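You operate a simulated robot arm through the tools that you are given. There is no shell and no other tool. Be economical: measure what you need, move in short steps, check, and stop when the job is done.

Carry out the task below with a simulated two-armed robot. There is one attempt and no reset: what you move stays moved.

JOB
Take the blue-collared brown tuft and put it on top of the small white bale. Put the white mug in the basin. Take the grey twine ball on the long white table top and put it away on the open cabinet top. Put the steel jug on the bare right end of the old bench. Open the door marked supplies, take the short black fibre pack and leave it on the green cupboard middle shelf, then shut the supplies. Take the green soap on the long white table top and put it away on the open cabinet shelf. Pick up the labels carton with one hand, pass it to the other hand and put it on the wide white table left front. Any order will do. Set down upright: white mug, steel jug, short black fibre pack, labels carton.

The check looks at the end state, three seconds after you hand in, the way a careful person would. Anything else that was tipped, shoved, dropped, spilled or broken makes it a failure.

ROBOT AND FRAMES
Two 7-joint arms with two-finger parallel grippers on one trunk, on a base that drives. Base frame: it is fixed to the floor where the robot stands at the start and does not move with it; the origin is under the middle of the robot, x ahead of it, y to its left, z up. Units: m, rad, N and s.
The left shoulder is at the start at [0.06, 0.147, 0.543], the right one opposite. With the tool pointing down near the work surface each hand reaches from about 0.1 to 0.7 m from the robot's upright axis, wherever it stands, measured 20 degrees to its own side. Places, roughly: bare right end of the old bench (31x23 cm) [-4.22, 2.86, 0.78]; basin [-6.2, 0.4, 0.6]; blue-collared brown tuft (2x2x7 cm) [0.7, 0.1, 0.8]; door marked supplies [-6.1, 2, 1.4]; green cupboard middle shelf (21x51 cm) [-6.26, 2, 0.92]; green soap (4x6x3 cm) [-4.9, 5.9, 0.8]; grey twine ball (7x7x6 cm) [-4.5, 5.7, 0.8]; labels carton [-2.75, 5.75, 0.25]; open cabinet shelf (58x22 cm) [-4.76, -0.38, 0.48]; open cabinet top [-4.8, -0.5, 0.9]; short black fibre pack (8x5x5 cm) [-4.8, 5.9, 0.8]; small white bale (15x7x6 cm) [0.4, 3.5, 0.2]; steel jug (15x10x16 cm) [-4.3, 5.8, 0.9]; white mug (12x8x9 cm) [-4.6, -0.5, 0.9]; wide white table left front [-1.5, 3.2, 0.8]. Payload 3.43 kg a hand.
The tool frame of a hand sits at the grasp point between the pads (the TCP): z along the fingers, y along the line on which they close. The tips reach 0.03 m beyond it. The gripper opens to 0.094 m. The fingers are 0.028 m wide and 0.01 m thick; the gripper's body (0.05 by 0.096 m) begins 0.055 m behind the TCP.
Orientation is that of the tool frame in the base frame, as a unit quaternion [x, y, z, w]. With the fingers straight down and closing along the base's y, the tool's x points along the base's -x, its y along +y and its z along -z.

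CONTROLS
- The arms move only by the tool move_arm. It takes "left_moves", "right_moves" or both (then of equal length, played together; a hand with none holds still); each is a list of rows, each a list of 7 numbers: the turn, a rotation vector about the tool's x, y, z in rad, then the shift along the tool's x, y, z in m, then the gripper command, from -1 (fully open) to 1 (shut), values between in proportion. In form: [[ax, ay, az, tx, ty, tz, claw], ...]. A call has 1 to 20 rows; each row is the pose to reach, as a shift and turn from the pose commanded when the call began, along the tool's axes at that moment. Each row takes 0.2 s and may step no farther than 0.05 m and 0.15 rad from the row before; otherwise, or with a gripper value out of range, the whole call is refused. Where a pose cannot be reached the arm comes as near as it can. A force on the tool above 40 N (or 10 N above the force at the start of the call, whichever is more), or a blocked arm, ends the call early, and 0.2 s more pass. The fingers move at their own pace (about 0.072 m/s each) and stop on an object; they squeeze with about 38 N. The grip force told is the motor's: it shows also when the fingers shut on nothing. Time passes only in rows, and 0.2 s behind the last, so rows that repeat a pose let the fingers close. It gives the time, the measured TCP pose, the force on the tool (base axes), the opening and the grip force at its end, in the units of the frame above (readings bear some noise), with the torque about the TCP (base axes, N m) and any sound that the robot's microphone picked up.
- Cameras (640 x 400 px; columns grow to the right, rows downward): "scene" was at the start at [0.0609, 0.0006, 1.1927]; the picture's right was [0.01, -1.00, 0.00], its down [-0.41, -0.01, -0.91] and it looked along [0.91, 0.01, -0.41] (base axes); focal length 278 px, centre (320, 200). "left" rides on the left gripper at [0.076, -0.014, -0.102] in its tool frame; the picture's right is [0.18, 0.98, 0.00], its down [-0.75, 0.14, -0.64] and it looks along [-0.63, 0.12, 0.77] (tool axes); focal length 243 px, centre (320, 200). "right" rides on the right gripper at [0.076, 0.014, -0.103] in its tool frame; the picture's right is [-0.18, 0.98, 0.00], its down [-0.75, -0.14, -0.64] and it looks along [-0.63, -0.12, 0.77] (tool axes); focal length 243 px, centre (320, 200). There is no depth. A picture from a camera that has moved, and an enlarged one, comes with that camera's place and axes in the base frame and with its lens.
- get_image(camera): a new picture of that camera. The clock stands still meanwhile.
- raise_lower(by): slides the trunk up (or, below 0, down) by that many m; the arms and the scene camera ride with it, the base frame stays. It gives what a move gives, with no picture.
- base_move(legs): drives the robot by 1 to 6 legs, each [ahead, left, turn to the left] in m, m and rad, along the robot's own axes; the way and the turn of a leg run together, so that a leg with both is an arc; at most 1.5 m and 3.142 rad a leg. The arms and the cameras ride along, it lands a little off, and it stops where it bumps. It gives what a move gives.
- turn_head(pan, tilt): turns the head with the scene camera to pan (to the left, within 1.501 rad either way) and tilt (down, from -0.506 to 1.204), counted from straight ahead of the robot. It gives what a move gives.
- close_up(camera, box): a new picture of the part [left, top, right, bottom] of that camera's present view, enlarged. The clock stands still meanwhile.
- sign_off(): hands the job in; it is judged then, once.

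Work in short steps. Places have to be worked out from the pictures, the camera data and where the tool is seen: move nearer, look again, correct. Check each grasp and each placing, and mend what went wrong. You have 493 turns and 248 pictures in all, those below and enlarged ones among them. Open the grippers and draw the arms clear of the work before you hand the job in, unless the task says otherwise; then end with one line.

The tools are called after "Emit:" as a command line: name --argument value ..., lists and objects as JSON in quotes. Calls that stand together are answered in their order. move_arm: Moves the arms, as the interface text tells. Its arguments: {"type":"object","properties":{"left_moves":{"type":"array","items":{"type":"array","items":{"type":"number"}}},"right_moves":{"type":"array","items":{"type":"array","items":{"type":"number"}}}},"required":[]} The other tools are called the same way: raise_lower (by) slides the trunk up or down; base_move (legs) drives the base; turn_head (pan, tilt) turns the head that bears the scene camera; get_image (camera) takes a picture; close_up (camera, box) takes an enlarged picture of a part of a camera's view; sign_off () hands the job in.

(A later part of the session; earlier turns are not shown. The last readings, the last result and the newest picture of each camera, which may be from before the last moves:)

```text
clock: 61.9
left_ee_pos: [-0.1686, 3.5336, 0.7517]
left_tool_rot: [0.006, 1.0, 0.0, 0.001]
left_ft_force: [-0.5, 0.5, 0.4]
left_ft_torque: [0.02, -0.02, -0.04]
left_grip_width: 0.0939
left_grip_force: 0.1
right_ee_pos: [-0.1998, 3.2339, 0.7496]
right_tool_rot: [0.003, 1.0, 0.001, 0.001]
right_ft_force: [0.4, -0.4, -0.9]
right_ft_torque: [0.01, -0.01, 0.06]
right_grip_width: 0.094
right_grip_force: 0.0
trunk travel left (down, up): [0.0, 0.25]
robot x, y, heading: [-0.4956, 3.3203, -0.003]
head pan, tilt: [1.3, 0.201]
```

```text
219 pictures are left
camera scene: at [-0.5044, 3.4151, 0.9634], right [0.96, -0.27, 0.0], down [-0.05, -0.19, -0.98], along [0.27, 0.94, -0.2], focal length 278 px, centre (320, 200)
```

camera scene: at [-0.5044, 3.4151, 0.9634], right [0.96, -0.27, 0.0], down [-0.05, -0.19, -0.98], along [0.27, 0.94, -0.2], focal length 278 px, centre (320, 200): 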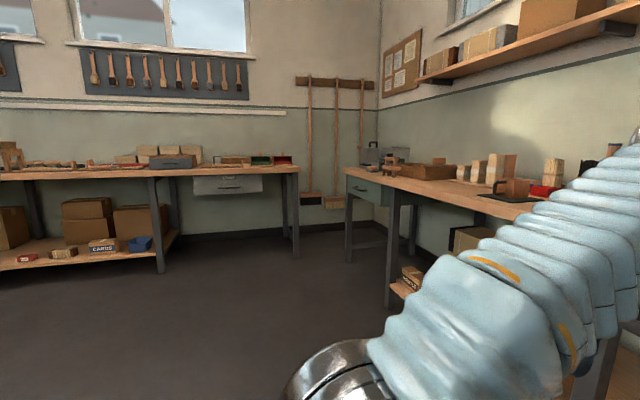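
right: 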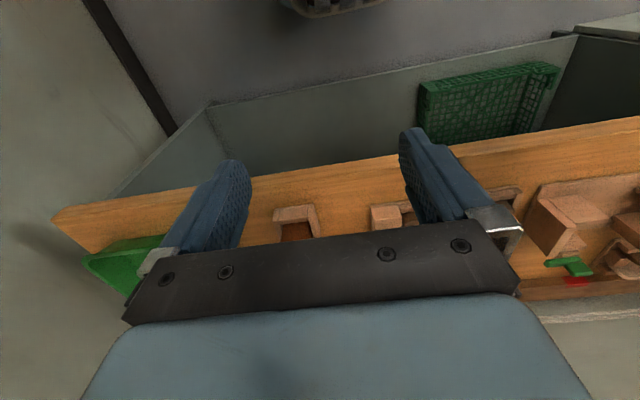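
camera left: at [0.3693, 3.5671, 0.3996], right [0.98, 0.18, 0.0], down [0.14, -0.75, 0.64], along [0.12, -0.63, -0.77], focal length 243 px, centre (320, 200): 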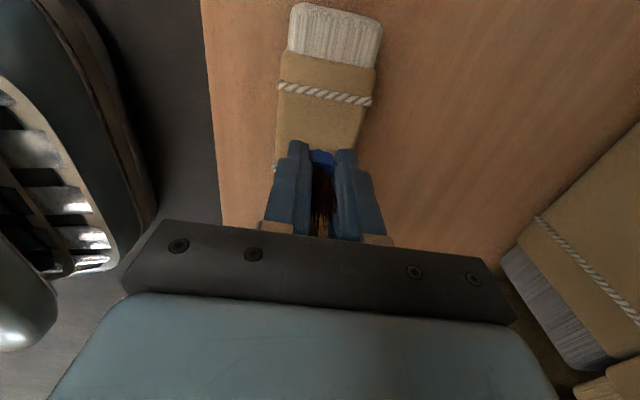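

I turn to face +y, move up to y≈4.5, then look left along the far aisle.

Emit:
base_move --legs '[[0, 0, 1.575], [1.2, 0.1, 0]]'

Emit:
turn_head --pan 1.1 --tilt 0.35

Emit:
get_image --camera "scene"

```text
clock: 71.8
left_ee_pos: [-0.7955, 4.856, 0.7513]
left_tool_rot: [-0.701, 0.713, 0.001, 0.001]
left_ft_force: [-0.5, 0.2, 0.1]
left_ft_torque: [0.0, 0.02, 0.02]
left_grip_width: 0.0941
left_grip_force: 0.1
right_ee_pos: [-0.496, 4.8241, 0.7499]
right_tool_rot: [-0.703, 0.711, 0.001, 0.0]
right_ft_force: [0.2, 0.5, -0.5]
right_ft_torque: [-0.01, 0.0, 0.04]
right_grip_width: 0.0942
right_grip_force: 0.0
trunk travel left (down, up): [0.0, 0.25]
robot x, y, heading: [-0.5904, 4.5249, 1.561]
head pan, tilt: [1.3, 0.201]
```

```text
clock: 72.5
left_ee_pos: [-0.7958, 4.8546, 0.7532]
left_tool_rot: [-0.701, 0.713, 0.0, 0.001]
left_ft_force: [0.2, 0.1, 0.1]
left_ft_torque: [0.01, -0.06, 0.0]
left_grip_width: 0.0942
left_grip_force: 0.0
right_ee_pos: [-0.4972, 4.8242, 0.7496]
right_tool_rot: [-0.703, 0.711, 0.002, 0.0]
right_ft_force: [0.4, 0.0, 0.8]
right_ft_torque: [-0.01, -0.04, -0.01]
right_grip_width: 0.0942
right_grip_force: 0.1
trunk travel left (down, up): [0.0, 0.25]
robot x, y, heading: [-0.5877, 4.5246, 1.558]
head pan, tilt: [1.1, 0.351]
```

```text
218 pictures are left
camera scene: at [-0.6739, 4.5385, 0.9495], right [0.46, 0.89, 0.0], down [0.3, -0.16, -0.94], along [-0.83, 0.43, -0.34], focal length 278 px, centre (320, 200)
```

scene: 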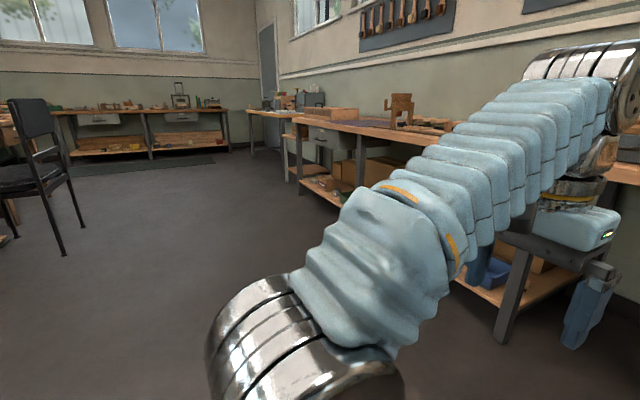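

The aisle at y≈4–5.2 is clear (a chair at y<3.8). I strafe left 2 m to x≈-2.6, facing the far bench.

Emit:
base_move --legs '[[0.05, 1.05, 0], [0.05, 1.0, 0.012]]'

Emit:
turn_head --pan 0.1 --tilt 0.55

Emit:
get_image --camera "scene"

```text
clock: 82.8
left_ee_pos: [-2.8513, 4.9596, 0.7523]
left_tool_rot: [-0.705, 0.709, 0.001, 0.001]
left_ft_force: [-0.5, -0.7, 0.7]
left_ft_torque: [-0.01, 0.03, 0.01]
left_grip_width: 0.0938
left_grip_force: 0.0
right_ee_pos: [-2.5514, 4.9309, 0.7494]
right_tool_rot: [0.708, -0.707, -0.001, 0.0]
right_ft_force: [0.2, -0.8, 0.2]
right_ft_torque: [-0.03, -0.02, 0.01]
right_grip_width: 0.0942
right_grip_force: 0.2
trunk travel left (down, up): [0.0, 0.25]
robot x, y, heading: [-2.6429, 4.6319, 1.573]
head pan, tilt: [1.1, 0.351]
```

```text
clock: 84.0
left_ee_pos: [-2.851, 4.9603, 0.7519]
left_tool_rot: [-0.705, 0.709, 0.0, 0.0]
left_ft_force: [-0.5, -0.2, -0.3]
left_ft_torque: [0.01, 0.0, -0.02]
left_grip_width: 0.094
left_grip_force: 0.1
right_ee_pos: [-2.5508, 4.9318, 0.7495]
right_tool_rot: [-0.707, 0.708, 0.002, 0.0]
right_ft_force: [1.0, 0.3, -0.2]
right_ft_torque: [-0.01, 0.03, 0.0]
right_grip_width: 0.094
right_grip_force: 0.1
trunk travel left (down, up): [0.0, 0.25]
robot x, y, heading: [-2.6443, 4.6337, 1.573]
head pan, tilt: [0.099, 0.55]
```

```text
217 pictures are left
camera scene: at [-2.652, 4.6919, 0.9312], right [0.99, 0.1, 0.0], down [0.05, -0.52, -0.85], along [-0.09, 0.85, -0.52], focal length 278 px, centre (320, 200)
```

scene: 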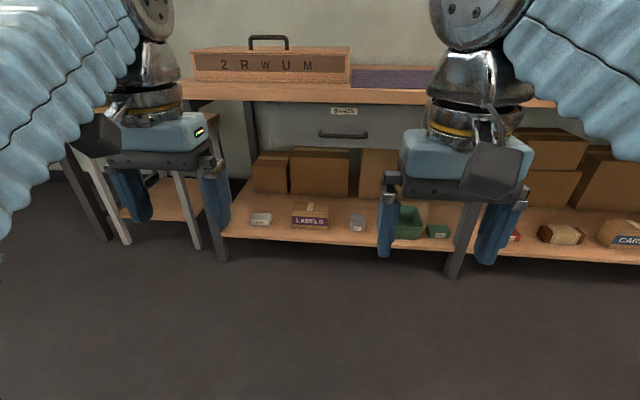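

Emit:
close_up --camera "scene" --box '[210, 140, 410, 270]'

```text
3.08 times, centred on (310, 205) of scene
camera zoom: at [-2.652, 4.6919, 0.9312], right [0.99, 0.1, 0.0], down [0.05, -0.52, -0.85], along [-0.09, 0.85, -0.52], focal length 856 px, centre (351, 185)
```

zoom: 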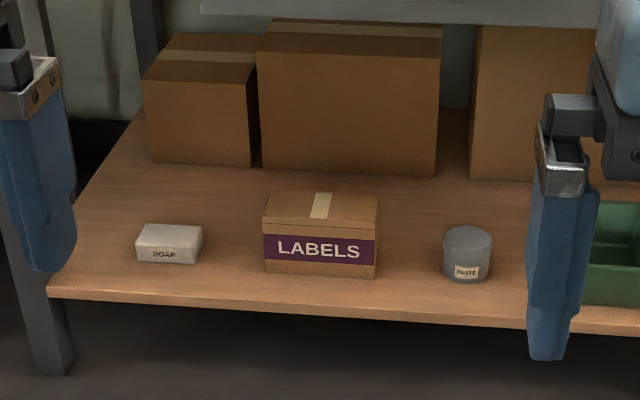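

The LABELS carton (~16 cm wide, ~8 cm deep, ~8.5 cm high) is at about (-2.80, 5.72). I'll pick its right half with the right hand (closing along y), camera outward. I strafe left a bit, rotate the right tool, and lower it.

Emit:
base_move --legs '[[0.25, 0.28, 0]]'

Emit:
move_arm --right_moves '[[0, 0, -0.143, 0, 0, 0.02, -1], [0, 0, -0.286, 0, 0, 0.05, -1], [0, 0, -0.429, 0, 0, 0.08, -1], [0, 0, -0.571, 0, 0, 0.11, -1], [0, 0, -0.714, 0, 0, 0.14, -1], [0, 0, -0.857, 0, 0, 0.17, -1], [0, 0, -1.0, 0, -0.01, 0.2, -1], [0, 0, -1.143, 0, -0.02, 0.23, -1], [0, 0, -1.286, 0, -0.03, 0.26, -1], [0, 0, -1.428, 0, -0.04, 0.29, -1], [0, 0, -1.57, 0, -0.05, 0.32, -1]]'

Emit:
get_image --camera "right"

Emit:
get_image --camera "scene"

```text
clock: 86.4
left_ee_pos: [-3.1335, 5.2087, 0.752]
left_tool_rot: [-0.705, 0.709, 0.001, 0.0]
left_ft_force: [-1.0, 0.1, 0.1]
left_ft_torque: [0.0, 0.04, -0.01]
left_grip_width: 0.0941
left_grip_force: 0.0
right_ee_pos: [-2.8349, 5.1813, 0.7482]
right_tool_rot: [0.707, -0.707, -0.002, 0.0]
right_ft_force: [0.7, 0.5, 0.4]
right_ft_torque: [-0.02, -0.02, -0.02]
right_grip_width: 0.0943
right_grip_force: 0.1
trunk travel left (down, up): [0.0, 0.25]
robot x, y, heading: [-2.9231, 4.8788, 1.572]
head pan, tilt: [0.099, 0.55]
```

```text
clock: 88.8
left_ee_pos: [-3.1345, 5.2092, 0.7534]
left_tool_rot: [-0.706, 0.709, 0.0, 0.001]
left_ft_force: [0.0, -0.5, -0.3]
left_ft_torque: [0.01, 0.02, -0.02]
left_grip_width: 0.0938
left_grip_force: 0.1
right_ee_pos: [-2.7844, 5.1806, 0.4296]
right_tool_rot: [1.0, 0.001, -0.001, 0.0]
right_ft_force: [0.3, 0.4, -0.5]
right_ft_torque: [0.01, 0.0, 0.02]
right_grip_width: 0.094
right_grip_force: 0.1
trunk travel left (down, up): [0.0, 0.25]
robot x, y, heading: [-2.9249, 4.8804, 1.574]
head pan, tilt: [0.099, 0.55]
```

```text
215 pictures are left
camera right: at [-2.7084, 5.1668, 0.5309], right [-0.18, -0.98, 0.0], down [-0.75, 0.14, 0.64], along [-0.63, 0.12, -0.77], focal length 243 px, centre (320, 200)
```

right: 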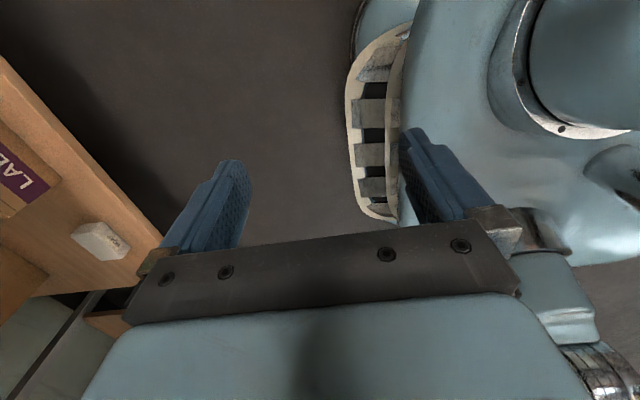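

```text
214 pictures are left
camera scene: at [-2.934, 4.9403, 0.9312], right [0.99, 0.1, 0.0], down [0.05, -0.52, -0.85], along [-0.09, 0.85, -0.52], focal length 278 px, centre (320, 200)
```

scene: 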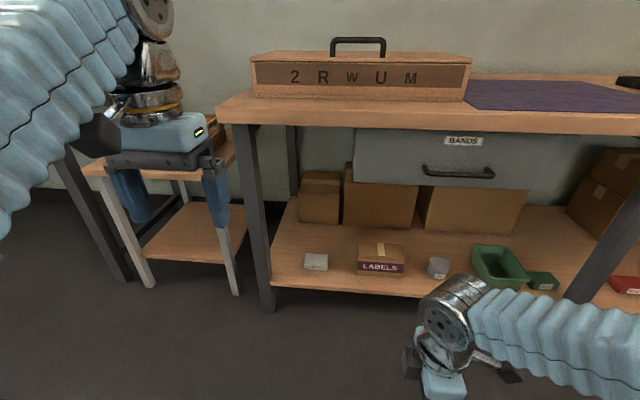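

I lift the left hand clear of bench height, then drive ahead 0.3.

Emit:
move_arm --left_moves '[[0, 0, 0, 0.02, 0, -0.045, -1], [0, 0, 0, 0.04, 0, -0.09, -1], [0, 0, 0, 0.06, 0, -0.13, -1], [0, 0, 0, 0.08, 0, -0.16, -1]]'

Emit:
base_move --legs '[[0.3, 0, 0]]'

Emit:
get_image --camera "right"

Emit:
get_image --camera "scene"

```text
clock: 89.8
left_ee_pos: [-3.1338, 5.2089, 0.7527]
left_tool_rot: [-0.706, 0.708, 0.0, 0.0]
left_ft_force: [0.5, -0.1, 0.3]
left_ft_torque: [-0.03, 0.03, 0.01]
left_grip_width: 0.094
left_grip_force: 0.0
left hand out of reach, approached as far as the arm can: row 1, 2, 3, 4
right_ee_pos: [-2.7841, 5.1814, 0.43]
right_tool_rot: [1.0, 0.001, -0.001, -0.002]
right_ft_force: [-0.3, 0.0, 0.4]
right_ft_torque: [0.0, -0.03, 0.03]
right_grip_width: 0.0939
right_grip_force: 0.1
trunk travel left (down, up): [0.0, 0.25]
robot x, y, heading: [-2.9242, 4.8862, 1.571]
head pan, tilt: [0.099, 0.55]
```

```text
clock: 91.8
left_ee_pos: [-3.1345, 5.5082, 0.7512]
left_tool_rot: [-0.706, 0.708, 0.001, 0.001]
left_ft_force: [-0.8, 0.8, 1.0]
left_ft_torque: [-0.01, -0.04, 0.01]
left_grip_width: 0.094
left_grip_force: 0.1
right_ee_pos: [-2.7863, 5.4811, 0.4301]
right_tool_rot: [1.0, 0.001, -0.001, 0.0]
right_ft_force: [-0.6, 0.0, -0.1]
right_ft_torque: [-0.01, 0.0, -0.01]
right_grip_width: 0.0938
right_grip_force: 0.1
trunk travel left (down, up): [0.0, 0.25]
robot x, y, heading: [-2.9218, 5.1813, 1.575]
head pan, tilt: [0.099, 0.55]
```

```text
213 pictures are left
camera right: at [-2.7094, 5.4663, 0.5311], right [-0.18, -0.98, 0.0], down [-0.75, 0.14, 0.64], along [-0.63, 0.12, -0.77], focal length 243 px, centre (320, 200)
```

right: 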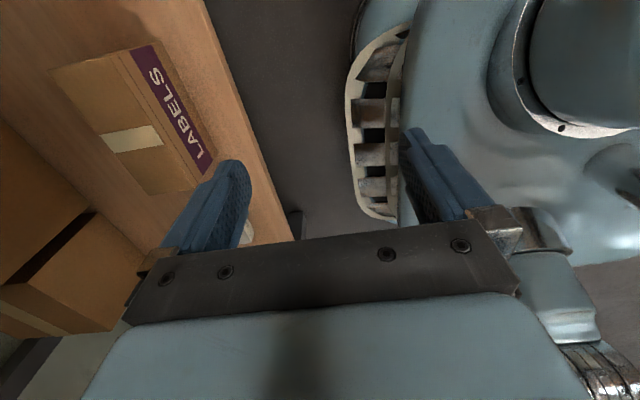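

```text
212 pictures are left
camera scene: at [-2.9348, 5.24, 0.9312], right [0.99, 0.1, 0.0], down [0.05, -0.52, -0.85], along [-0.09, 0.85, -0.52], focal length 278 px, centre (320, 200)
```

scene: 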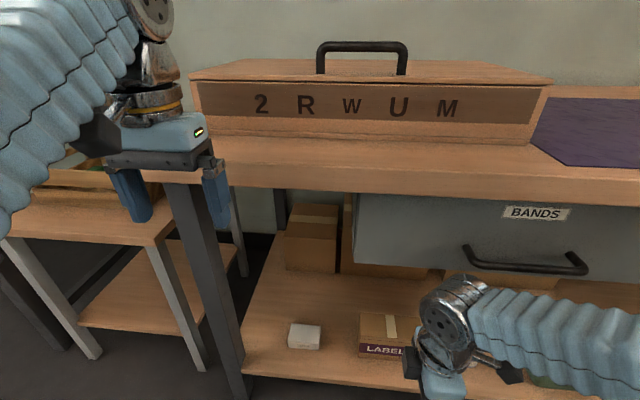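

Carton corners solved: x −2.877…−2.713, y 5.662…5.743, top ≈0.26. I lower the hand first (to pass below the drawer), then move in over its right part, pulling the left hand back meanwhile.

Emit:
move_arm --left_moves '[[0, 0, 0, 0.03, 0, 0, -1], [0, 0, 0, 0.06, 0, 0, -1], [0, 0, 0, 0.09, 0, 0, -1], [0, 0, 0, 0.12, 0, 0, -1], [0, 0, 0, 0.12, 0, 0, -1]]' --right_moves '[[0, 0, 0, 0.01, 0, 0.03, -1], [0, 0, 0, 0.02, 0, 0.06, -1], [0, 0, 0, 0.036, 0, 0.09, -1], [0, 0, 0, 0.036, -0.02, 0.113, -1], [0, 0, 0, 0.036, -0.06, 0.113, -1]]'

Emit:
move_arm --right_moves '[[0, 0, 0, 0, -0.04, 0, -1], [0, 0, 0, 0, -0.08, 0, -1], [0, 0, 0, 0, -0.12, 0, -1]]'

Emit:
get_image --camera "right"

Emit:
get_image --camera "scene"

```text
clock: 93.0
left_ee_pos: [-3.1316, 5.4117, 0.7371]
left_tool_rot: [-0.706, 0.708, 0.001, 0.001]
left_ft_force: [-0.3, -0.2, -0.1]
left_ft_torque: [0.03, 0.02, -0.01]
left_grip_width: 0.0938
left_grip_force: 0.0
left hand out of reach, approached as far as the arm can: row 2, 3, 4, 5
right_ee_pos: [-2.7491, 5.5415, 0.3172]
right_tool_rot: [1.0, 0.001, -0.001, -0.001]
right_ft_force: [-0.7, 0.1, 0.2]
right_ft_torque: [0.0, 0.01, 0.0]
right_grip_width: 0.094
right_grip_force: 0.1
trunk travel left (down, up): [0.0, 0.25]
robot x, y, heading: [-2.9235, 5.1808, 1.574]
head pan, tilt: [0.099, 0.55]
```

```text
clock: 94.0
left_ee_pos: [-3.1122, 5.3997, 0.7397]
left_tool_rot: [-0.693, 0.721, 0.002, 0.004]
left_ft_force: [0.5, -0.6, -0.5]
left_ft_torque: [0.0, -0.02, 0.01]
left_grip_width: 0.0938
left_grip_force: 0.0
right_ee_pos: [-2.734, 5.5818, 0.2997]
right_tool_rot: [0.998, 0.021, 0.006, 0.052]
right_ft_force: [-0.2, 0.5, 0.2]
right_ft_torque: [0.0, 0.0, 0.02]
right_grip_width: 0.094
right_grip_force: 0.1
trunk travel left (down, up): [0.0, 0.25]
robot x, y, heading: [-2.9169, 5.1665, 1.539]
head pan, tilt: [0.099, 0.55]
stopped in row 3 (right hand): the arm was blocked; the commanded pose is now the measured one
```

```text
211 pictures are left
camera right: at [-2.6594, 5.5807, 0.4033], right [-0.14, -0.98, 0.1], down [-0.77, 0.17, 0.62], along [-0.62, 0.01, -0.78], focal length 243 px, centre (320, 200)
```

right: 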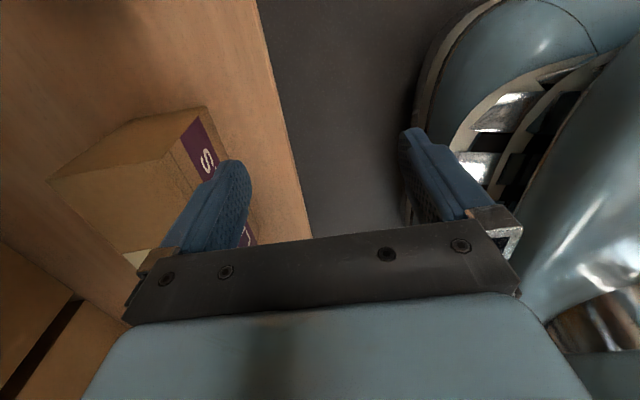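

```text
210 pictures are left
camera scene: at [-2.922, 5.2194, 0.9323], right [1.0, 0.06, 0.0], down [0.03, -0.52, -0.86], along [-0.06, 0.85, -0.52], focal length 278 px, centre (320, 200)
```

scene: 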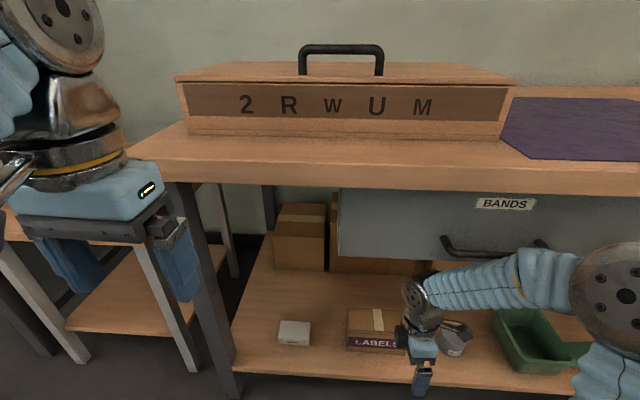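

The arm was blocked, apparently near the drawer handle or the paste tin. I zoom to see what's touching.

Emit:
close_up --camera "scene" --box '[330, 200, 640, 400]'

```text
2.00 times, centred on (485, 300) of scene
camera zoom: at [-2.922, 5.2194, 0.9323], right [1.0, 0.06, 0.0], down [0.03, -0.52, -0.86], along [-0.06, 0.85, -0.52], focal length 556 px, centre (-10, 0)
```

zoom: 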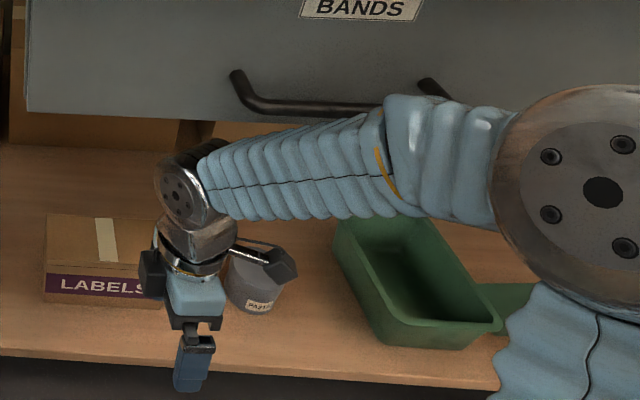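

The forearm/elbow appears to have met the drawer handle (tin is untouched). I withdraw the hand, straighten it, back off, and will instead stretch the arm out in the open (elbow lower) and drive in.

Emit:
move_arm --right_moves '[[0.035, 0, 0, 0, 0.03, 0, -1], [0.07, 0, 0, 0, 0.06, 0, -1], [0.104, 0, 0, 0, 0.1, 0.01, -1]]'

Emit:
base_move --legs '[[-0.28, 0, 0.034]]'

Emit:
get_image --camera "scene"

```text
clock: 94.8
left_ee_pos: [-3.1132, 5.4071, 0.7377]
left_tool_rot: [-0.693, 0.721, 0.001, 0.0]
left_ft_force: [0.4, 0.0, 0.2]
left_ft_torque: [-0.02, 0.01, 0.01]
left_grip_width: 0.0939
left_grip_force: 0.1
right_ee_pos: [-2.7296, 5.4866, 0.2971]
right_tool_rot: [1.0, 0.018, 0.004, 0.002]
right_ft_force: [-0.3, 0.3, 0.3]
right_ft_torque: [-0.02, 0.04, -0.03]
right_grip_width: 0.094
right_grip_force: 0.1
trunk travel left (down, up): [0.0, 0.25]
robot x, y, heading: [-2.9102, 5.1724, 1.532]
head pan, tilt: [0.099, 0.55]
```

```text
clock: 96.8
left_ee_pos: [-3.1259, 5.1205, 0.7376]
left_tool_rot: [-0.706, 0.709, 0.0, 0.0]
left_ft_force: [0.0, 0.3, 0.3]
left_ft_torque: [0.03, -0.01, 0.01]
left_grip_width: 0.0939
left_grip_force: 0.1
right_ee_pos: [-2.746, 5.2135, 0.2977]
right_tool_rot: [0.999, 0.034, 0.004, 0.002]
right_ft_force: [0.1, -1.3, 0.8]
right_ft_torque: [-0.02, 0.04, 0.04]
right_grip_width: 0.0942
right_grip_force: 0.0
trunk travel left (down, up): [0.0, 0.25]
robot x, y, heading: [-2.9209, 4.8865, 1.57]
head pan, tilt: [0.099, 0.55]
```

```text
208 pictures are left
camera scene: at [-2.9279, 4.9468, 0.9312], right [0.99, 0.1, 0.0], down [0.05, -0.52, -0.85], along [-0.09, 0.85, -0.52], focal length 278 px, centre (320, 200)
```

scene: 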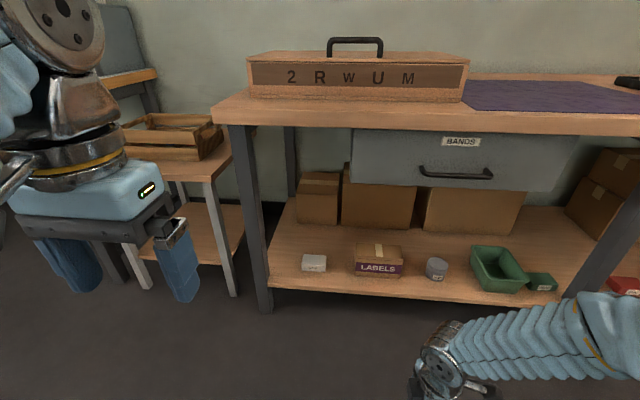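

Scene is intact. I straighten yaw and stretch the right arm out here in the open.

Emit:
move_arm --right_moves '[[0, 0, 0.02, 0.003, -0.04, -0.004, -1], [0, 0, 0.04, 0.006, -0.08, -0.008, -1], [0, 0, 0.068, 0.009, -0.12, -0.01, -1], [0, 0, 0.068, 0.012, -0.16, -0.01, -1], [0, 0, 0.068, 0.015, -0.2, -0.01, -1], [0, 0, 0.068, 0.017, -0.25, -0.01, -1], [0, 0, 0.068, 0.017, -0.275, -0.01, -1]]'

Emit:
get_image --camera "scene"

```text
clock: 98.4
left_ee_pos: [-3.1242, 5.1195, 0.7383]
left_tool_rot: [-0.706, 0.709, 0.0, 0.0]
left_ft_force: [0.2, -0.6, 0.2]
left_ft_torque: [0.02, 0.01, -0.02]
left_grip_width: 0.0942
left_grip_force: 0.1
right_ee_pos: [-2.7467, 5.4881, 0.3075]
right_tool_rot: [1.0, 0.001, 0.005, 0.002]
right_ft_force: [-0.1, -0.4, -0.2]
right_ft_torque: [0.0, -0.04, -0.03]
right_grip_width: 0.0938
right_grip_force: 0.1
trunk travel left (down, up): [0.0, 0.25]
robot x, y, heading: [-2.9188, 4.8877, 1.567]
head pan, tilt: [0.099, 0.55]
```

```text
207 pictures are left
camera scene: at [-2.9279, 4.9468, 0.9312], right [0.99, 0.1, 0.0], down [0.05, -0.52, -0.85], along [-0.09, 0.85, -0.52], focal length 278 px, centre (320, 200)
```

scene: 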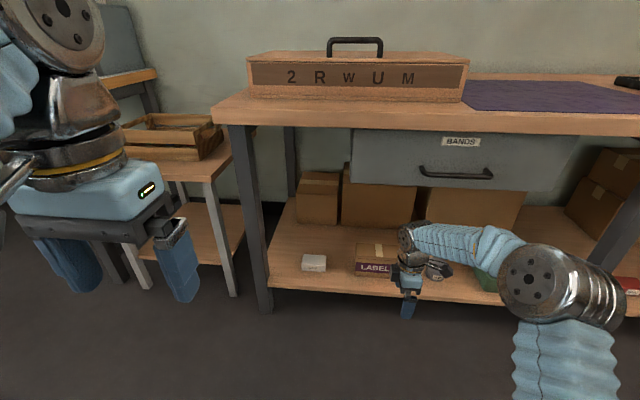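

At this stretch the elbow would still meet the drawer handle (y≈5.57, z≈0.63). The left arm is better: left of x=-2.9 there's no drawer. I retract the right arm and prepare the left (turned +90°, low).

Emit:
move_arm --left_moves '[[0, 0, 0.143, -0.01, -0.003, 0.03, -1], [0, 0, 0.286, -0.022, -0.006, 0.06, -1], [0, 0, 0.429, -0.033, -0.009, 0.09, -1], [0, 0, 0.572, -0.044, -0.012, 0.12, -1], [0, 0, 0.715, -0.055, -0.015, 0.15, -1], [0, 0, 0.858, -0.066, -0.018, 0.18, -1], [0, 0, 1.0, -0.077, -0.021, 0.21, -1], [0, 0, 1.143, -0.088, -0.024, 0.24, -1], [0, 0, 1.286, -0.1, -0.027, 0.27, -1], [0, 0, 1.428, -0.11, -0.03, 0.3, -1], [0, 0, 1.57, -0.12, -0.033, 0.33, -1]]' --right_moves '[[0, 0, 0, 0, 0.03, -0.02, -1], [0, 0, 0, 0, 0.06, -0.05, -1], [0, 0, 0, 0, 0.09, -0.085, -1], [0, 0, 0, 0, 0.12, -0.12, -1], [0, 0, 0, 0, 0.15, -0.155, -1], [0, 0, 0, 0, 0.18, -0.19, -1], [0, 0, 0, 0, 0.21, -0.225, -1], [0, 0, 0, 0, 0.24, -0.26, -1], [0, 0, 0, 0, 0.26, -0.295, -1], [0, 0, 0, 0, 0.28, -0.33, -1], [0, 0, 0, 0, 0.28, -0.36, -1]]'

Emit:
base_move --legs '[[0, -0.25, 0.004]]'

```text
clock: 100.8
left_ee_pos: [-3.0904, 5.2399, 0.4068]
left_tool_rot: [0.004, 1.0, 0.001, -0.001]
left_ft_force: [0.7, 0.5, -0.3]
left_ft_torque: [0.0, 0.0, 0.0]
left_grip_width: 0.0939
left_grip_force: 0.0
right_ee_pos: [-2.7498, 5.2096, 0.6677]
right_tool_rot: [1.0, 0.001, 0.004, 0.001]
right_ft_force: [-0.2, -0.5, -0.2]
right_ft_torque: [0.02, -0.03, -0.03]
right_grip_width: 0.0938
right_grip_force: 0.0
trunk travel left (down, up): [0.0, 0.25]
robot x, y, heading: [-2.917, 4.8857, 1.574]
head pan, tilt: [0.099, 0.55]
```

```text
clock: 102.6
left_ee_pos: [-2.8403, 5.2394, 0.4076]
left_tool_rot: [0.001, 1.0, 0.001, 0.0]
left_ft_force: [-0.7, -0.3, 0.2]
left_ft_torque: [0.0, 0.02, 0.04]
left_grip_width: 0.0941
left_grip_force: 0.2
right_ee_pos: [-2.4992, 5.2121, 0.6684]
right_tool_rot: [1.0, 0.002, 0.004, 0.002]
right_ft_force: [0.0, -1.4, -0.3]
right_ft_torque: [0.0, 0.0, 0.03]
right_grip_width: 0.094
right_grip_force: 0.0
trunk travel left (down, up): [0.0, 0.25]
robot x, y, heading: [-2.6648, 4.8896, 1.576]
head pan, tilt: [0.099, 0.55]
```

Left hand is aligned at x=-2.840. I stretch it forward at z≈0.315.

Emit:
move_arm --left_moves '[[0, 0, 0, 0, 0.04, 0.02, -1], [0, 0, 0, 0, 0.08, 0.04, -1], [0, 0, 0, 0, 0.12, 0.06, -1], [0, 0, 0, 0, 0.16, 0.08, -1], [0, 0, 0, 0, 0.2, 0.092, -1], [0, 0, 0, 0, 0.24, 0.092, -1]]'

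Emit:
get_image --camera "scene"

Emit:
get_image --camera "left"

```text
clock: 104.0
left_ee_pos: [-2.8392, 5.4798, 0.3143]
left_tool_rot: [0.001, 1.0, -0.001, 0.0]
left_ft_force: [-0.3, 0.4, -0.2]
left_ft_torque: [0.0, -0.03, -0.01]
left_grip_width: 0.0938
left_grip_force: 0.0
right_ee_pos: [-2.5009, 5.2113, 0.6685]
right_tool_rot: [1.0, 0.002, 0.004, 0.002]
right_ft_force: [-0.3, -0.4, -0.3]
right_ft_torque: [0.04, 0.0, -0.01]
right_grip_width: 0.094
right_grip_force: 0.0
trunk travel left (down, up): [0.0, 0.25]
robot x, y, heading: [-2.6629, 4.8869, 1.574]
head pan, tilt: [0.099, 0.55]
```

```text
206 pictures are left
camera scene: at [-2.6766, 4.9472, 0.9312], right [0.99, 0.1, 0.0], down [0.05, -0.52, -0.85], along [-0.09, 0.85, -0.52], focal length 278 px, centre (320, 200)
```

scene: 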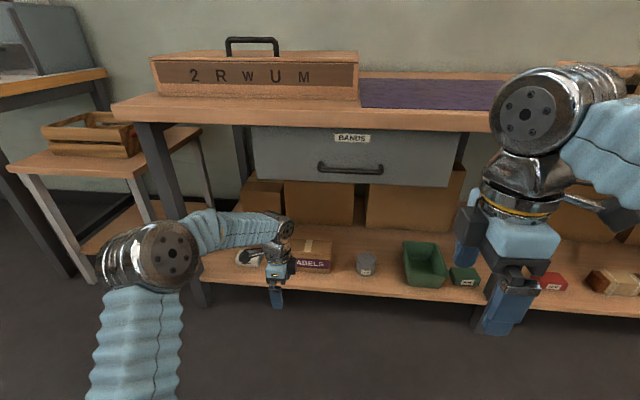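

```text
205 pictures are left
camera left: at [-2.9149, 5.4648, 0.4187], right [-0.18, 0.98, 0.0], down [0.75, 0.14, 0.64], along [0.63, 0.12, -0.77], focal length 243 px, centre (320, 200)
```

left: 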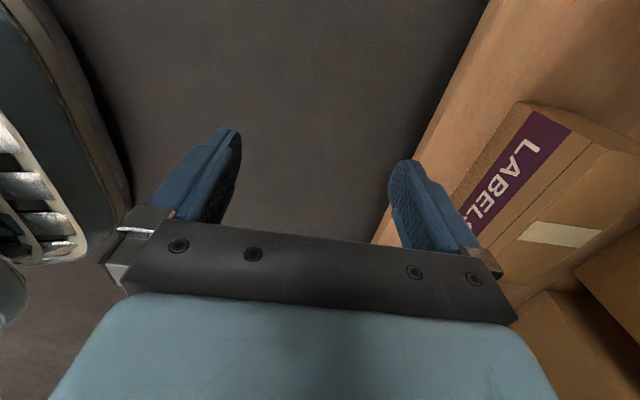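

Elbow has a clear gap between leg and drawer. I drive in 0.14 and look again.

Emit:
base_move --legs '[[0.15, 0, 0]]'

Emit:
get_image --camera "left"

Emit:
get_image --camera "scene"

```text
clock: 105.4
left_ee_pos: [-2.8393, 5.6293, 0.3151]
left_tool_rot: [0.001, 1.0, 0.001, 0.0]
left_ft_force: [0.3, -0.5, -0.1]
left_ft_torque: [-0.06, 0.0, 0.0]
left_grip_width: 0.0939
left_grip_force: 0.0
right_ee_pos: [-2.4995, 5.3632, 0.6679]
right_tool_rot: [1.0, 0.001, 0.004, 0.002]
right_ft_force: [0.9, -0.8, -0.2]
right_ft_torque: [0.02, 0.0, -0.01]
right_grip_width: 0.0939
right_grip_force: 0.0
trunk travel left (down, up): [0.0, 0.25]
robot x, y, heading: [-2.6666, 5.0389, 1.575]
head pan, tilt: [0.099, 0.55]
```

```text
204 pictures are left
camera left: at [-2.9151, 5.6151, 0.4188], right [-0.18, 0.98, 0.0], down [0.75, 0.14, 0.64], along [0.63, 0.12, -0.77], focal length 243 px, centre (320, 200)
```

left: 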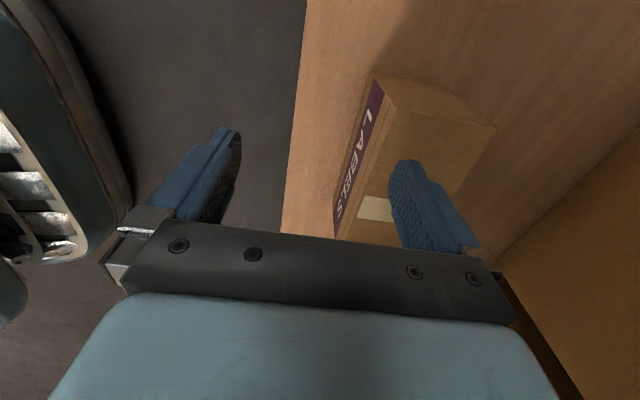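

```text
203 pictures are left
camera scene: at [-2.677, 5.098, 0.9312], right [0.99, 0.1, 0.0], down [0.05, -0.52, -0.85], along [-0.09, 0.85, -0.52], focal length 278 px, centre (320, 200)
```

scene: 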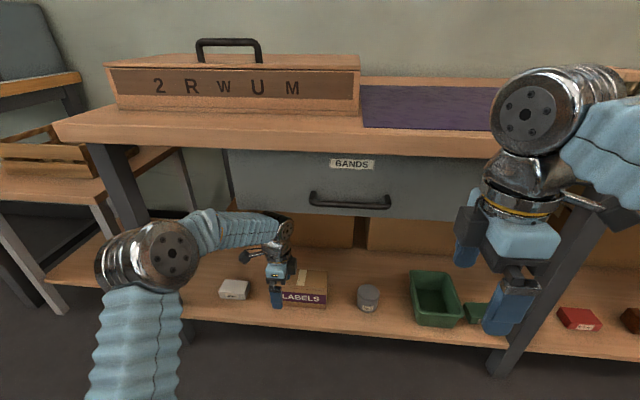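

Carton centre y≈5.703 (depth ≈8–8.5 cm, opening 9.4). I drive 0.07 more and compare finger positions with both edges.

Emit:
base_move --legs '[[0.074, 0, 0]]'

Emit:
get_image --camera "left"

Emit:
get_image --camera "scene"

```text
clock: 106.3
left_ee_pos: [-2.8413, 5.6388, 0.3029]
left_tool_rot: [0.012, 1.0, -0.012, -0.002]
left_ft_force: [-10.4, 3.8, 207.2]
left_ft_torque: [10.59, -0.69, 0.85]
left_grip_width: 0.0931
left_grip_force: 0.1
right_ee_pos: [-2.5035, 5.3915, 0.6697]
right_tool_rot: [1.0, 0.006, 0.006, -0.001]
right_ft_force: [-0.1, -1.0, 0.9]
right_ft_torque: [-0.01, 0.01, -0.01]
right_grip_width: 0.0938
right_grip_force: 0.0
trunk travel left (down, up): [0.0, 0.25]
robot x, y, heading: [-2.6676, 5.0701, 1.583]
head pan, tilt: [0.099, 0.55]
stopped in leg 1: the force on the tool passed its limit at 189 N (the readings are from after the stop); the commanded pose is now the measured one
```

```text
202 pictures are left
camera left: at [-2.9169, 5.6283, 0.4065], right [-0.16, 0.99, -0.02], down [0.76, 0.14, 0.64], along [0.63, 0.09, -0.77], focal length 243 px, centre (320, 200)
```

left: 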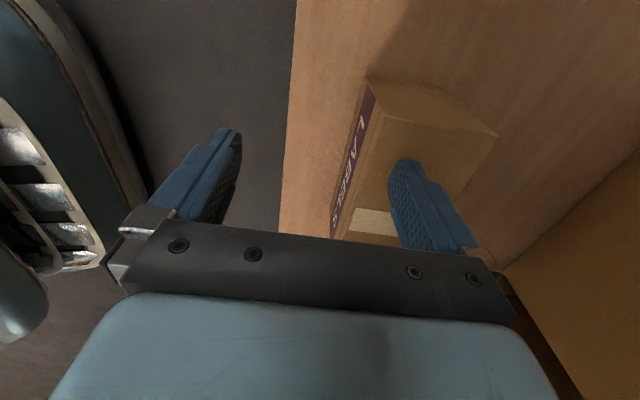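

```text
201 pictures are left
camera scene: at [-2.6794, 5.1246, 0.932], right [0.99, 0.11, 0.0], down [0.06, -0.52, -0.85], along [-0.09, 0.85, -0.52], focal length 278 px, centre (320, 200)
```

scene: 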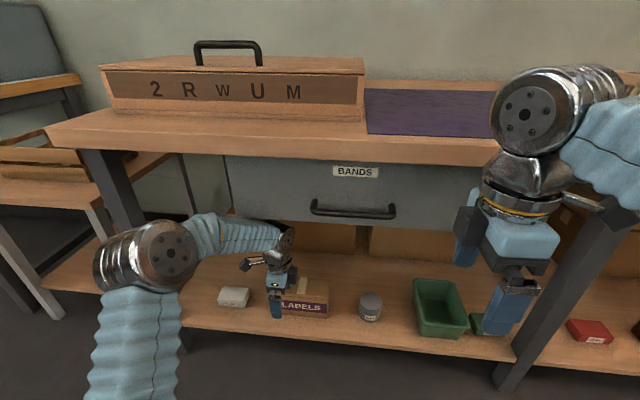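

The hand is wedged: wrist/forearm under the drawer and the far fingertip pressing the carton top (carton taller than I thought). I back off at once.

Emit:
base_move --legs '[[-0.06, 0, -0.008]]'

Emit:
get_image --camera "left"

Emit:
close_up --camera "scene" --box '[150, 130, 450, 350]'

```text
clock: 107.3
left_ee_pos: [-2.8346, 5.5813, 0.2978]
left_tool_rot: [0.016, 1.0, -0.018, -0.003]
left_ft_force: [2.9, -3.4, 8.4]
left_ft_torque: [0.28, -0.06, -0.17]
left_grip_width: 0.092
left_grip_force: 0.1
right_ee_pos: [-2.4988, 5.3335, 0.6695]
right_tool_rot: [1.0, 0.001, 0.004, 0.001]
right_ft_force: [0.9, -0.1, 0.8]
right_ft_torque: [0.0, 0.02, -0.02]
right_grip_width: 0.0942
right_grip_force: 0.0
trunk travel left (down, up): [0.0, 0.25]
robot x, y, heading: [-2.6653, 5.0092, 1.571]
head pan, tilt: [0.099, 0.55]
```

```text
200 pictures are left
camera left: at [-2.9094, 5.5726, 0.4032], right [-0.15, 0.99, -0.04], down [0.76, 0.14, 0.63], along [0.63, 0.07, -0.77], focal length 243 px, centre (320, 200)
```

left: 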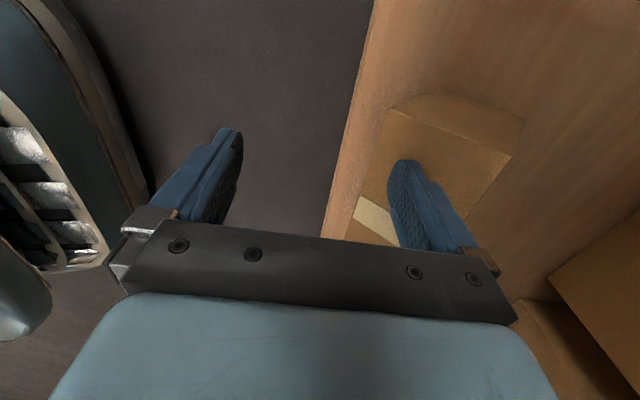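

```text
1.82 times, centred on (300, 240) of scene
camera zoom: at [-2.6765, 5.0694, 0.9311], right [0.99, 0.1, 0.0], down [0.05, -0.52, -0.85], along [-0.09, 0.85, -0.52], focal length 506 px, centre (356, 127)
```

zoom: 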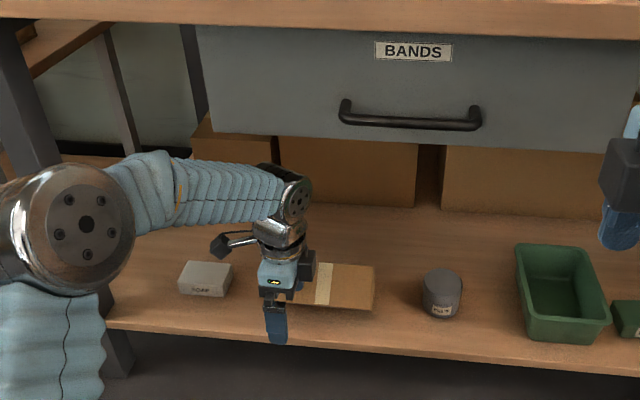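

The carton has been dragged toward the shelf edge and still touches the fingertip. I inspect closely before anything else.

Emit:
close_up --camera "left" --box '[300, 60, 560, 270]'

Emit:
close_up --camera "scene" --box '[240, 220, 400, 320]'

```text
1.90 times, centred on (430, 165) of left
camera zoom: at [-2.9094, 5.5726, 0.4032], right [-0.15, 0.99, -0.04], down [0.76, 0.14, 0.63], along [0.63, 0.07, -0.77], focal length 462 px, centre (110, 267)
```

zoom: 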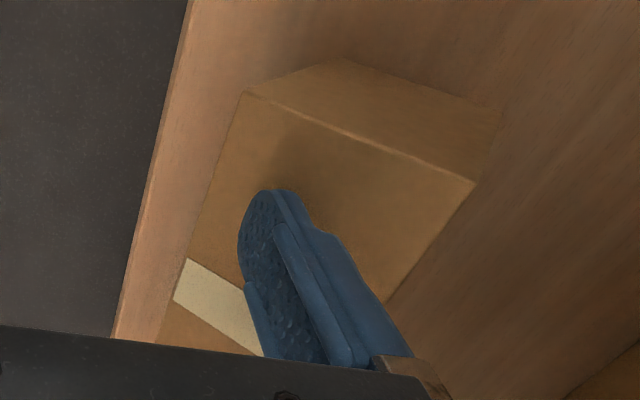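

```text
4.00 times, centred on (320, 270) of scene
camera zoom: at [-2.6765, 5.0694, 0.9311], right [0.99, 0.1, 0.0], down [0.05, -0.52, -0.85], along [-0.09, 0.85, -0.52], focal length 1113 px, centre (320, -80)
```

zoom: 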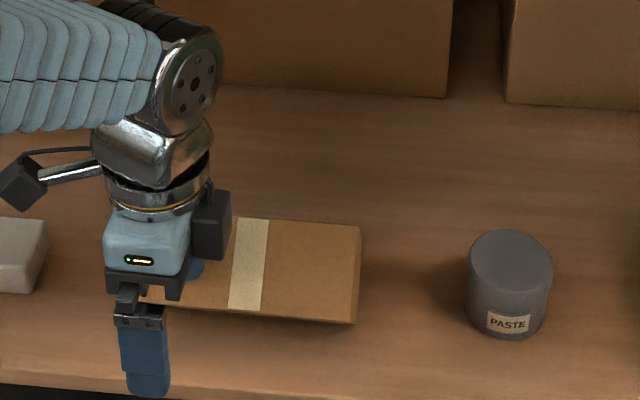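

The carton is tipped ~45° forward, propped by the far fingertip on its top face. Pushing gently toward +y should rock it back upright.

Emit:
move_arm --left_moves '[[0, 0, 0, 0, 0.01, 0, -1], [0, 0, 0, 0, 0.02, 0, -1], [0, 0, 0, 0, 0.03, 0, -1]]'

Emit:
close_up --camera "scene" --box '[240, 220, 400, 320]'

Emit:
get_image --camera "left"

```text
clock: 107.9
left_ee_pos: [-2.8338, 5.6031, 0.3032]
left_tool_rot: [0.015, 1.0, -0.011, -0.003]
left_ft_force: [-2.3, -3.0, 21.1]
left_ft_torque: [1.07, 0.05, 0.15]
left_grip_width: 0.0913
left_grip_force: 0.2
right_ee_pos: [-2.4997, 5.3328, 0.6698]
right_tool_rot: [1.0, 0.002, 0.004, 0.0]
right_ft_force: [0.5, 0.4, -0.1]
right_ft_torque: [0.0, -0.01, -0.03]
right_grip_width: 0.0942
right_grip_force: 0.1
trunk travel left (down, up): [0.0, 0.25]
robot x, y, heading: [-2.6698, 5.0118, 1.578]
head pan, tilt: [0.099, 0.55]
stopped in row 3 (left hand): the force on the tool passed its limit at 42 N (the readings are from after the stop); the commanded pose is now the measured one
```

```text
4.00 times, centred on (320, 270) of scene
camera zoom: at [-2.6764, 5.0685, 0.9313], right [0.99, 0.1, 0.0], down [0.05, -0.52, -0.85], along [-0.09, 0.85, -0.52], focal length 1113 px, centre (320, -80)
```

zoom: 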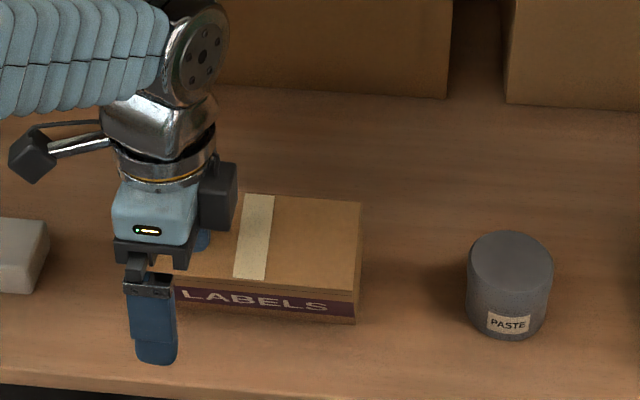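

```text
195 pictures are left
camera left: at [-2.9089, 5.5928, 0.4085], right [-0.15, 0.99, -0.02], down [0.76, 0.13, 0.63], along [0.63, 0.08, -0.77], focal length 243 px, centre (320, 200)
```

left: 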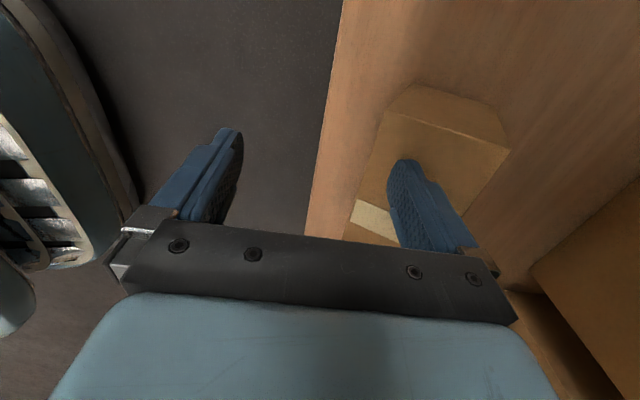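

It is rocking back (label visible again). I raise the hand 2.5 cm to let it settle upright.

Emit:
move_arm --left_moves '[[0, 0, 0, 0, 0.004, -0.008, -1], [0, 0, 0, 0, 0.004, -0.016, -1], [0, 0, 0, 0, 0.004, -0.025, -1]]'

Emit:
close_up --camera "scene" --box '[240, 220, 400, 320]'

Emit:
get_image --camera "left"

```text
clock: 108.7
left_ee_pos: [-2.8336, 5.6064, 0.3259]
left_tool_rot: [0.016, 1.0, -0.016, -0.003]
left_ft_force: [-0.9, 0.1, -0.5]
left_ft_torque: [0.01, 0.02, -0.04]
left_grip_width: 0.0941
left_grip_force: 0.1
right_ee_pos: [-2.499, 5.3351, 0.6688]
right_tool_rot: [1.0, 0.001, 0.005, 0.001]
right_ft_force: [0.6, 0.2, -0.5]
right_ft_torque: [0.0, 0.0, 0.0]
right_grip_width: 0.0941
right_grip_force: 0.0
trunk travel left (down, up): [0.0, 0.25]
robot x, y, heading: [-2.6678, 5.0086, 1.578]
head pan, tilt: [0.099, 0.55]
```

```text
4.00 times, centred on (320, 270) of scene
camera zoom: at [-2.6767, 5.0698, 0.9311], right [0.99, 0.1, 0.0], down [0.05, -0.52, -0.85], along [-0.09, 0.85, -0.52], focal length 1113 px, centre (320, -80)
```

zoom: 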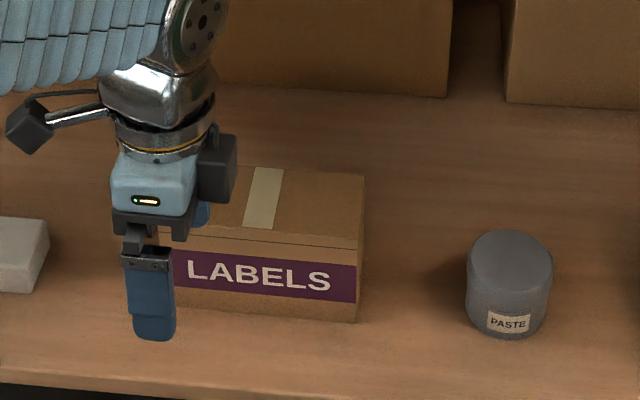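

```text
193 pictures are left
camera left: at [-2.9089, 5.5971, 0.4296], right [-0.15, 0.99, -0.03], down [0.76, 0.14, 0.63], along [0.63, 0.07, -0.77], focal length 243 px, centre (320, 200)
```

left: 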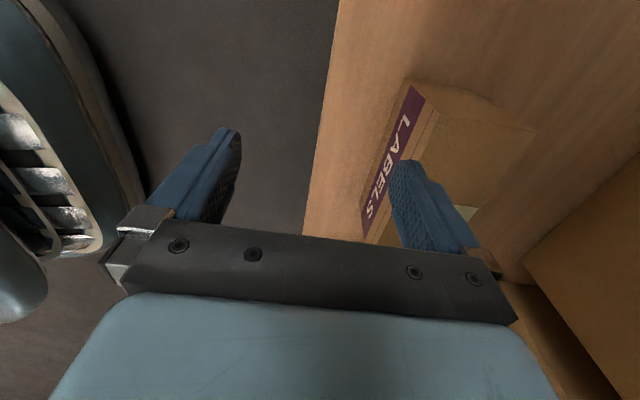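

The carton is upright again near its old place. New plan: lower the hand in the free gap left of the carton (x≈-2.925), go in at grasp height under the drawer, then slide right so the fingers straddle it. First shift left, then down.

Emit:
move_arm --left_moves '[[-0.011, -0.002, -0.011, 0.03, -0.01, 0, -1], [-0.022, -0.004, -0.022, 0.06, -0.02, 0, -1], [-0.032, -0.006, -0.032, 0.092, -0.03, 0, -1], [-0.032, -0.006, -0.032, 0.092, -0.03, 0.03, -1], [-0.032, -0.006, -0.032, 0.092, -0.03, 0.06, -1], [-0.032, -0.006, -0.032, 0.092, -0.03, 0.086, -1]]'

Emit:
get_image --camera "left"

Emit:
get_image --camera "scene"

```text
clock: 110.1
left_ee_pos: [-2.9285, 5.5772, 0.24]
left_tool_rot: [0.0, 1.0, 0.001, 0.0]
left_ft_force: [0.3, 0.1, -0.2]
left_ft_torque: [-0.01, -0.02, 0.03]
left_grip_width: 0.0937
left_grip_force: 0.0
right_ee_pos: [-2.4993, 5.3341, 0.6687]
right_tool_rot: [1.0, 0.0, 0.004, 0.001]
right_ft_force: [0.2, -0.1, -0.3]
right_ft_torque: [0.01, 0.0, 0.01]
right_grip_width: 0.0936
right_grip_force: 0.0
trunk travel left (down, up): [0.0, 0.25]
robot x, y, heading: [-2.6658, 5.0096, 1.57]
head pan, tilt: [0.099, 0.55]
```

```text
192 pictures are left
camera left: at [-3.0027, 5.5613, 0.3442], right [-0.18, 0.98, 0.0], down [0.75, 0.14, 0.64], along [0.63, 0.12, -0.77], focal length 243 px, centre (320, 200)
```

left: 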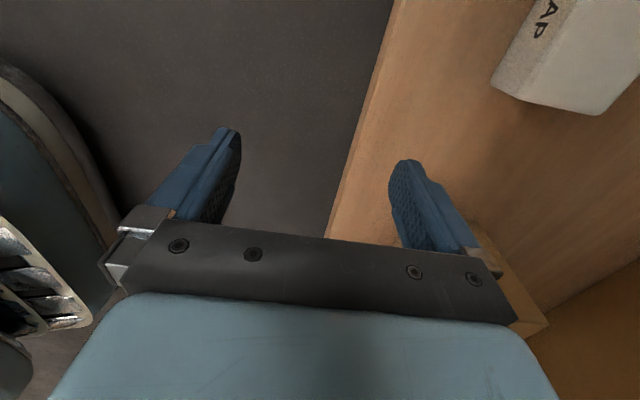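

```text
191 pictures are left
camera scene: at [-2.6767, 5.0697, 0.9312], right [0.99, 0.1, 0.0], down [0.05, -0.52, -0.85], along [-0.09, 0.85, -0.52], focal length 278 px, centre (320, 200)
```

scene: 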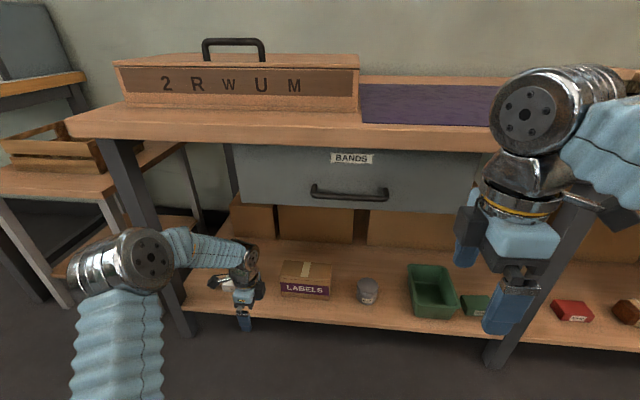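

Gap is clear. I drive forward 0.11 at this height and look.

Emit:
base_move --legs '[[0.11, 0, 0]]'

Emit:
get_image --camera "left"

Emit:
close_up --camera "scene" --box '[200, 200, 400, 360]'

```text
clock: 111.3
left_ee_pos: [-2.928, 5.6862, 0.2419]
left_tool_rot: [0.001, 1.0, 0.001, 0.0]
left_ft_force: [-0.4, 0.0, 0.2]
left_ft_torque: [-0.02, 0.01, 0.01]
left_grip_width: 0.0938
left_grip_force: 0.0
right_ee_pos: [-2.4999, 5.443, 0.6682]
right_tool_rot: [1.0, 0.002, 0.005, 0.001]
right_ft_force: [0.3, 0.5, -0.9]
right_ft_torque: [0.02, 0.02, 0.0]
right_grip_width: 0.094
right_grip_force: 0.1
trunk travel left (down, up): [0.0, 0.25]
robot x, y, heading: [-2.6721, 5.1178, 1.572]
head pan, tilt: [0.099, 0.55]
```

```text
190 pictures are left
camera left: at [-3.0028, 5.6708, 0.3445], right [-0.18, 0.98, 0.0], down [0.75, 0.14, 0.64], along [0.63, 0.12, -0.77], focal length 243 px, centre (320, 200)
```

left: 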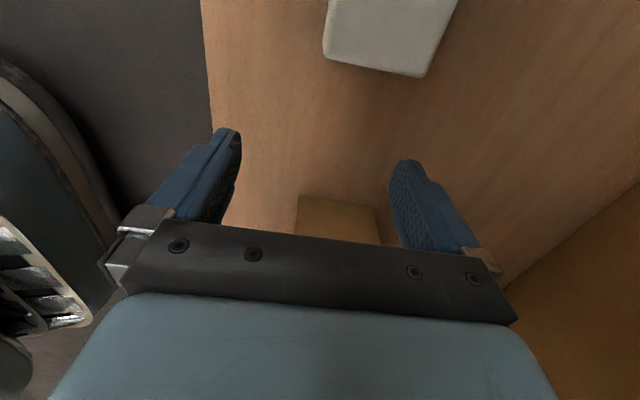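

```text
2.50 times, centred on (300, 280) of scene
camera zoom: at [-2.6769, 5.1792, 0.9312], right [0.99, 0.1, 0.0], down [0.05, -0.52, -0.85], along [-0.09, 0.85, -0.52], focal length 695 px, centre (370, 0)
```

zoom: 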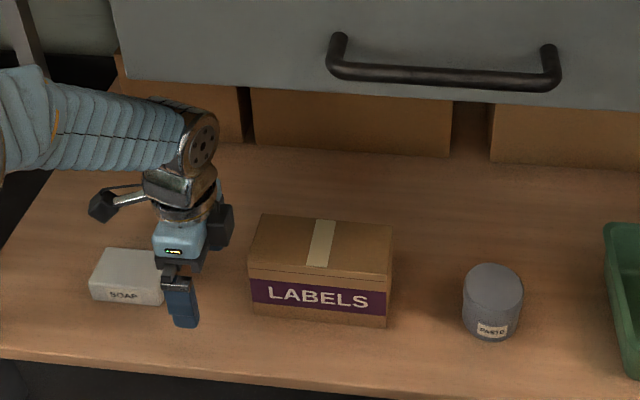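

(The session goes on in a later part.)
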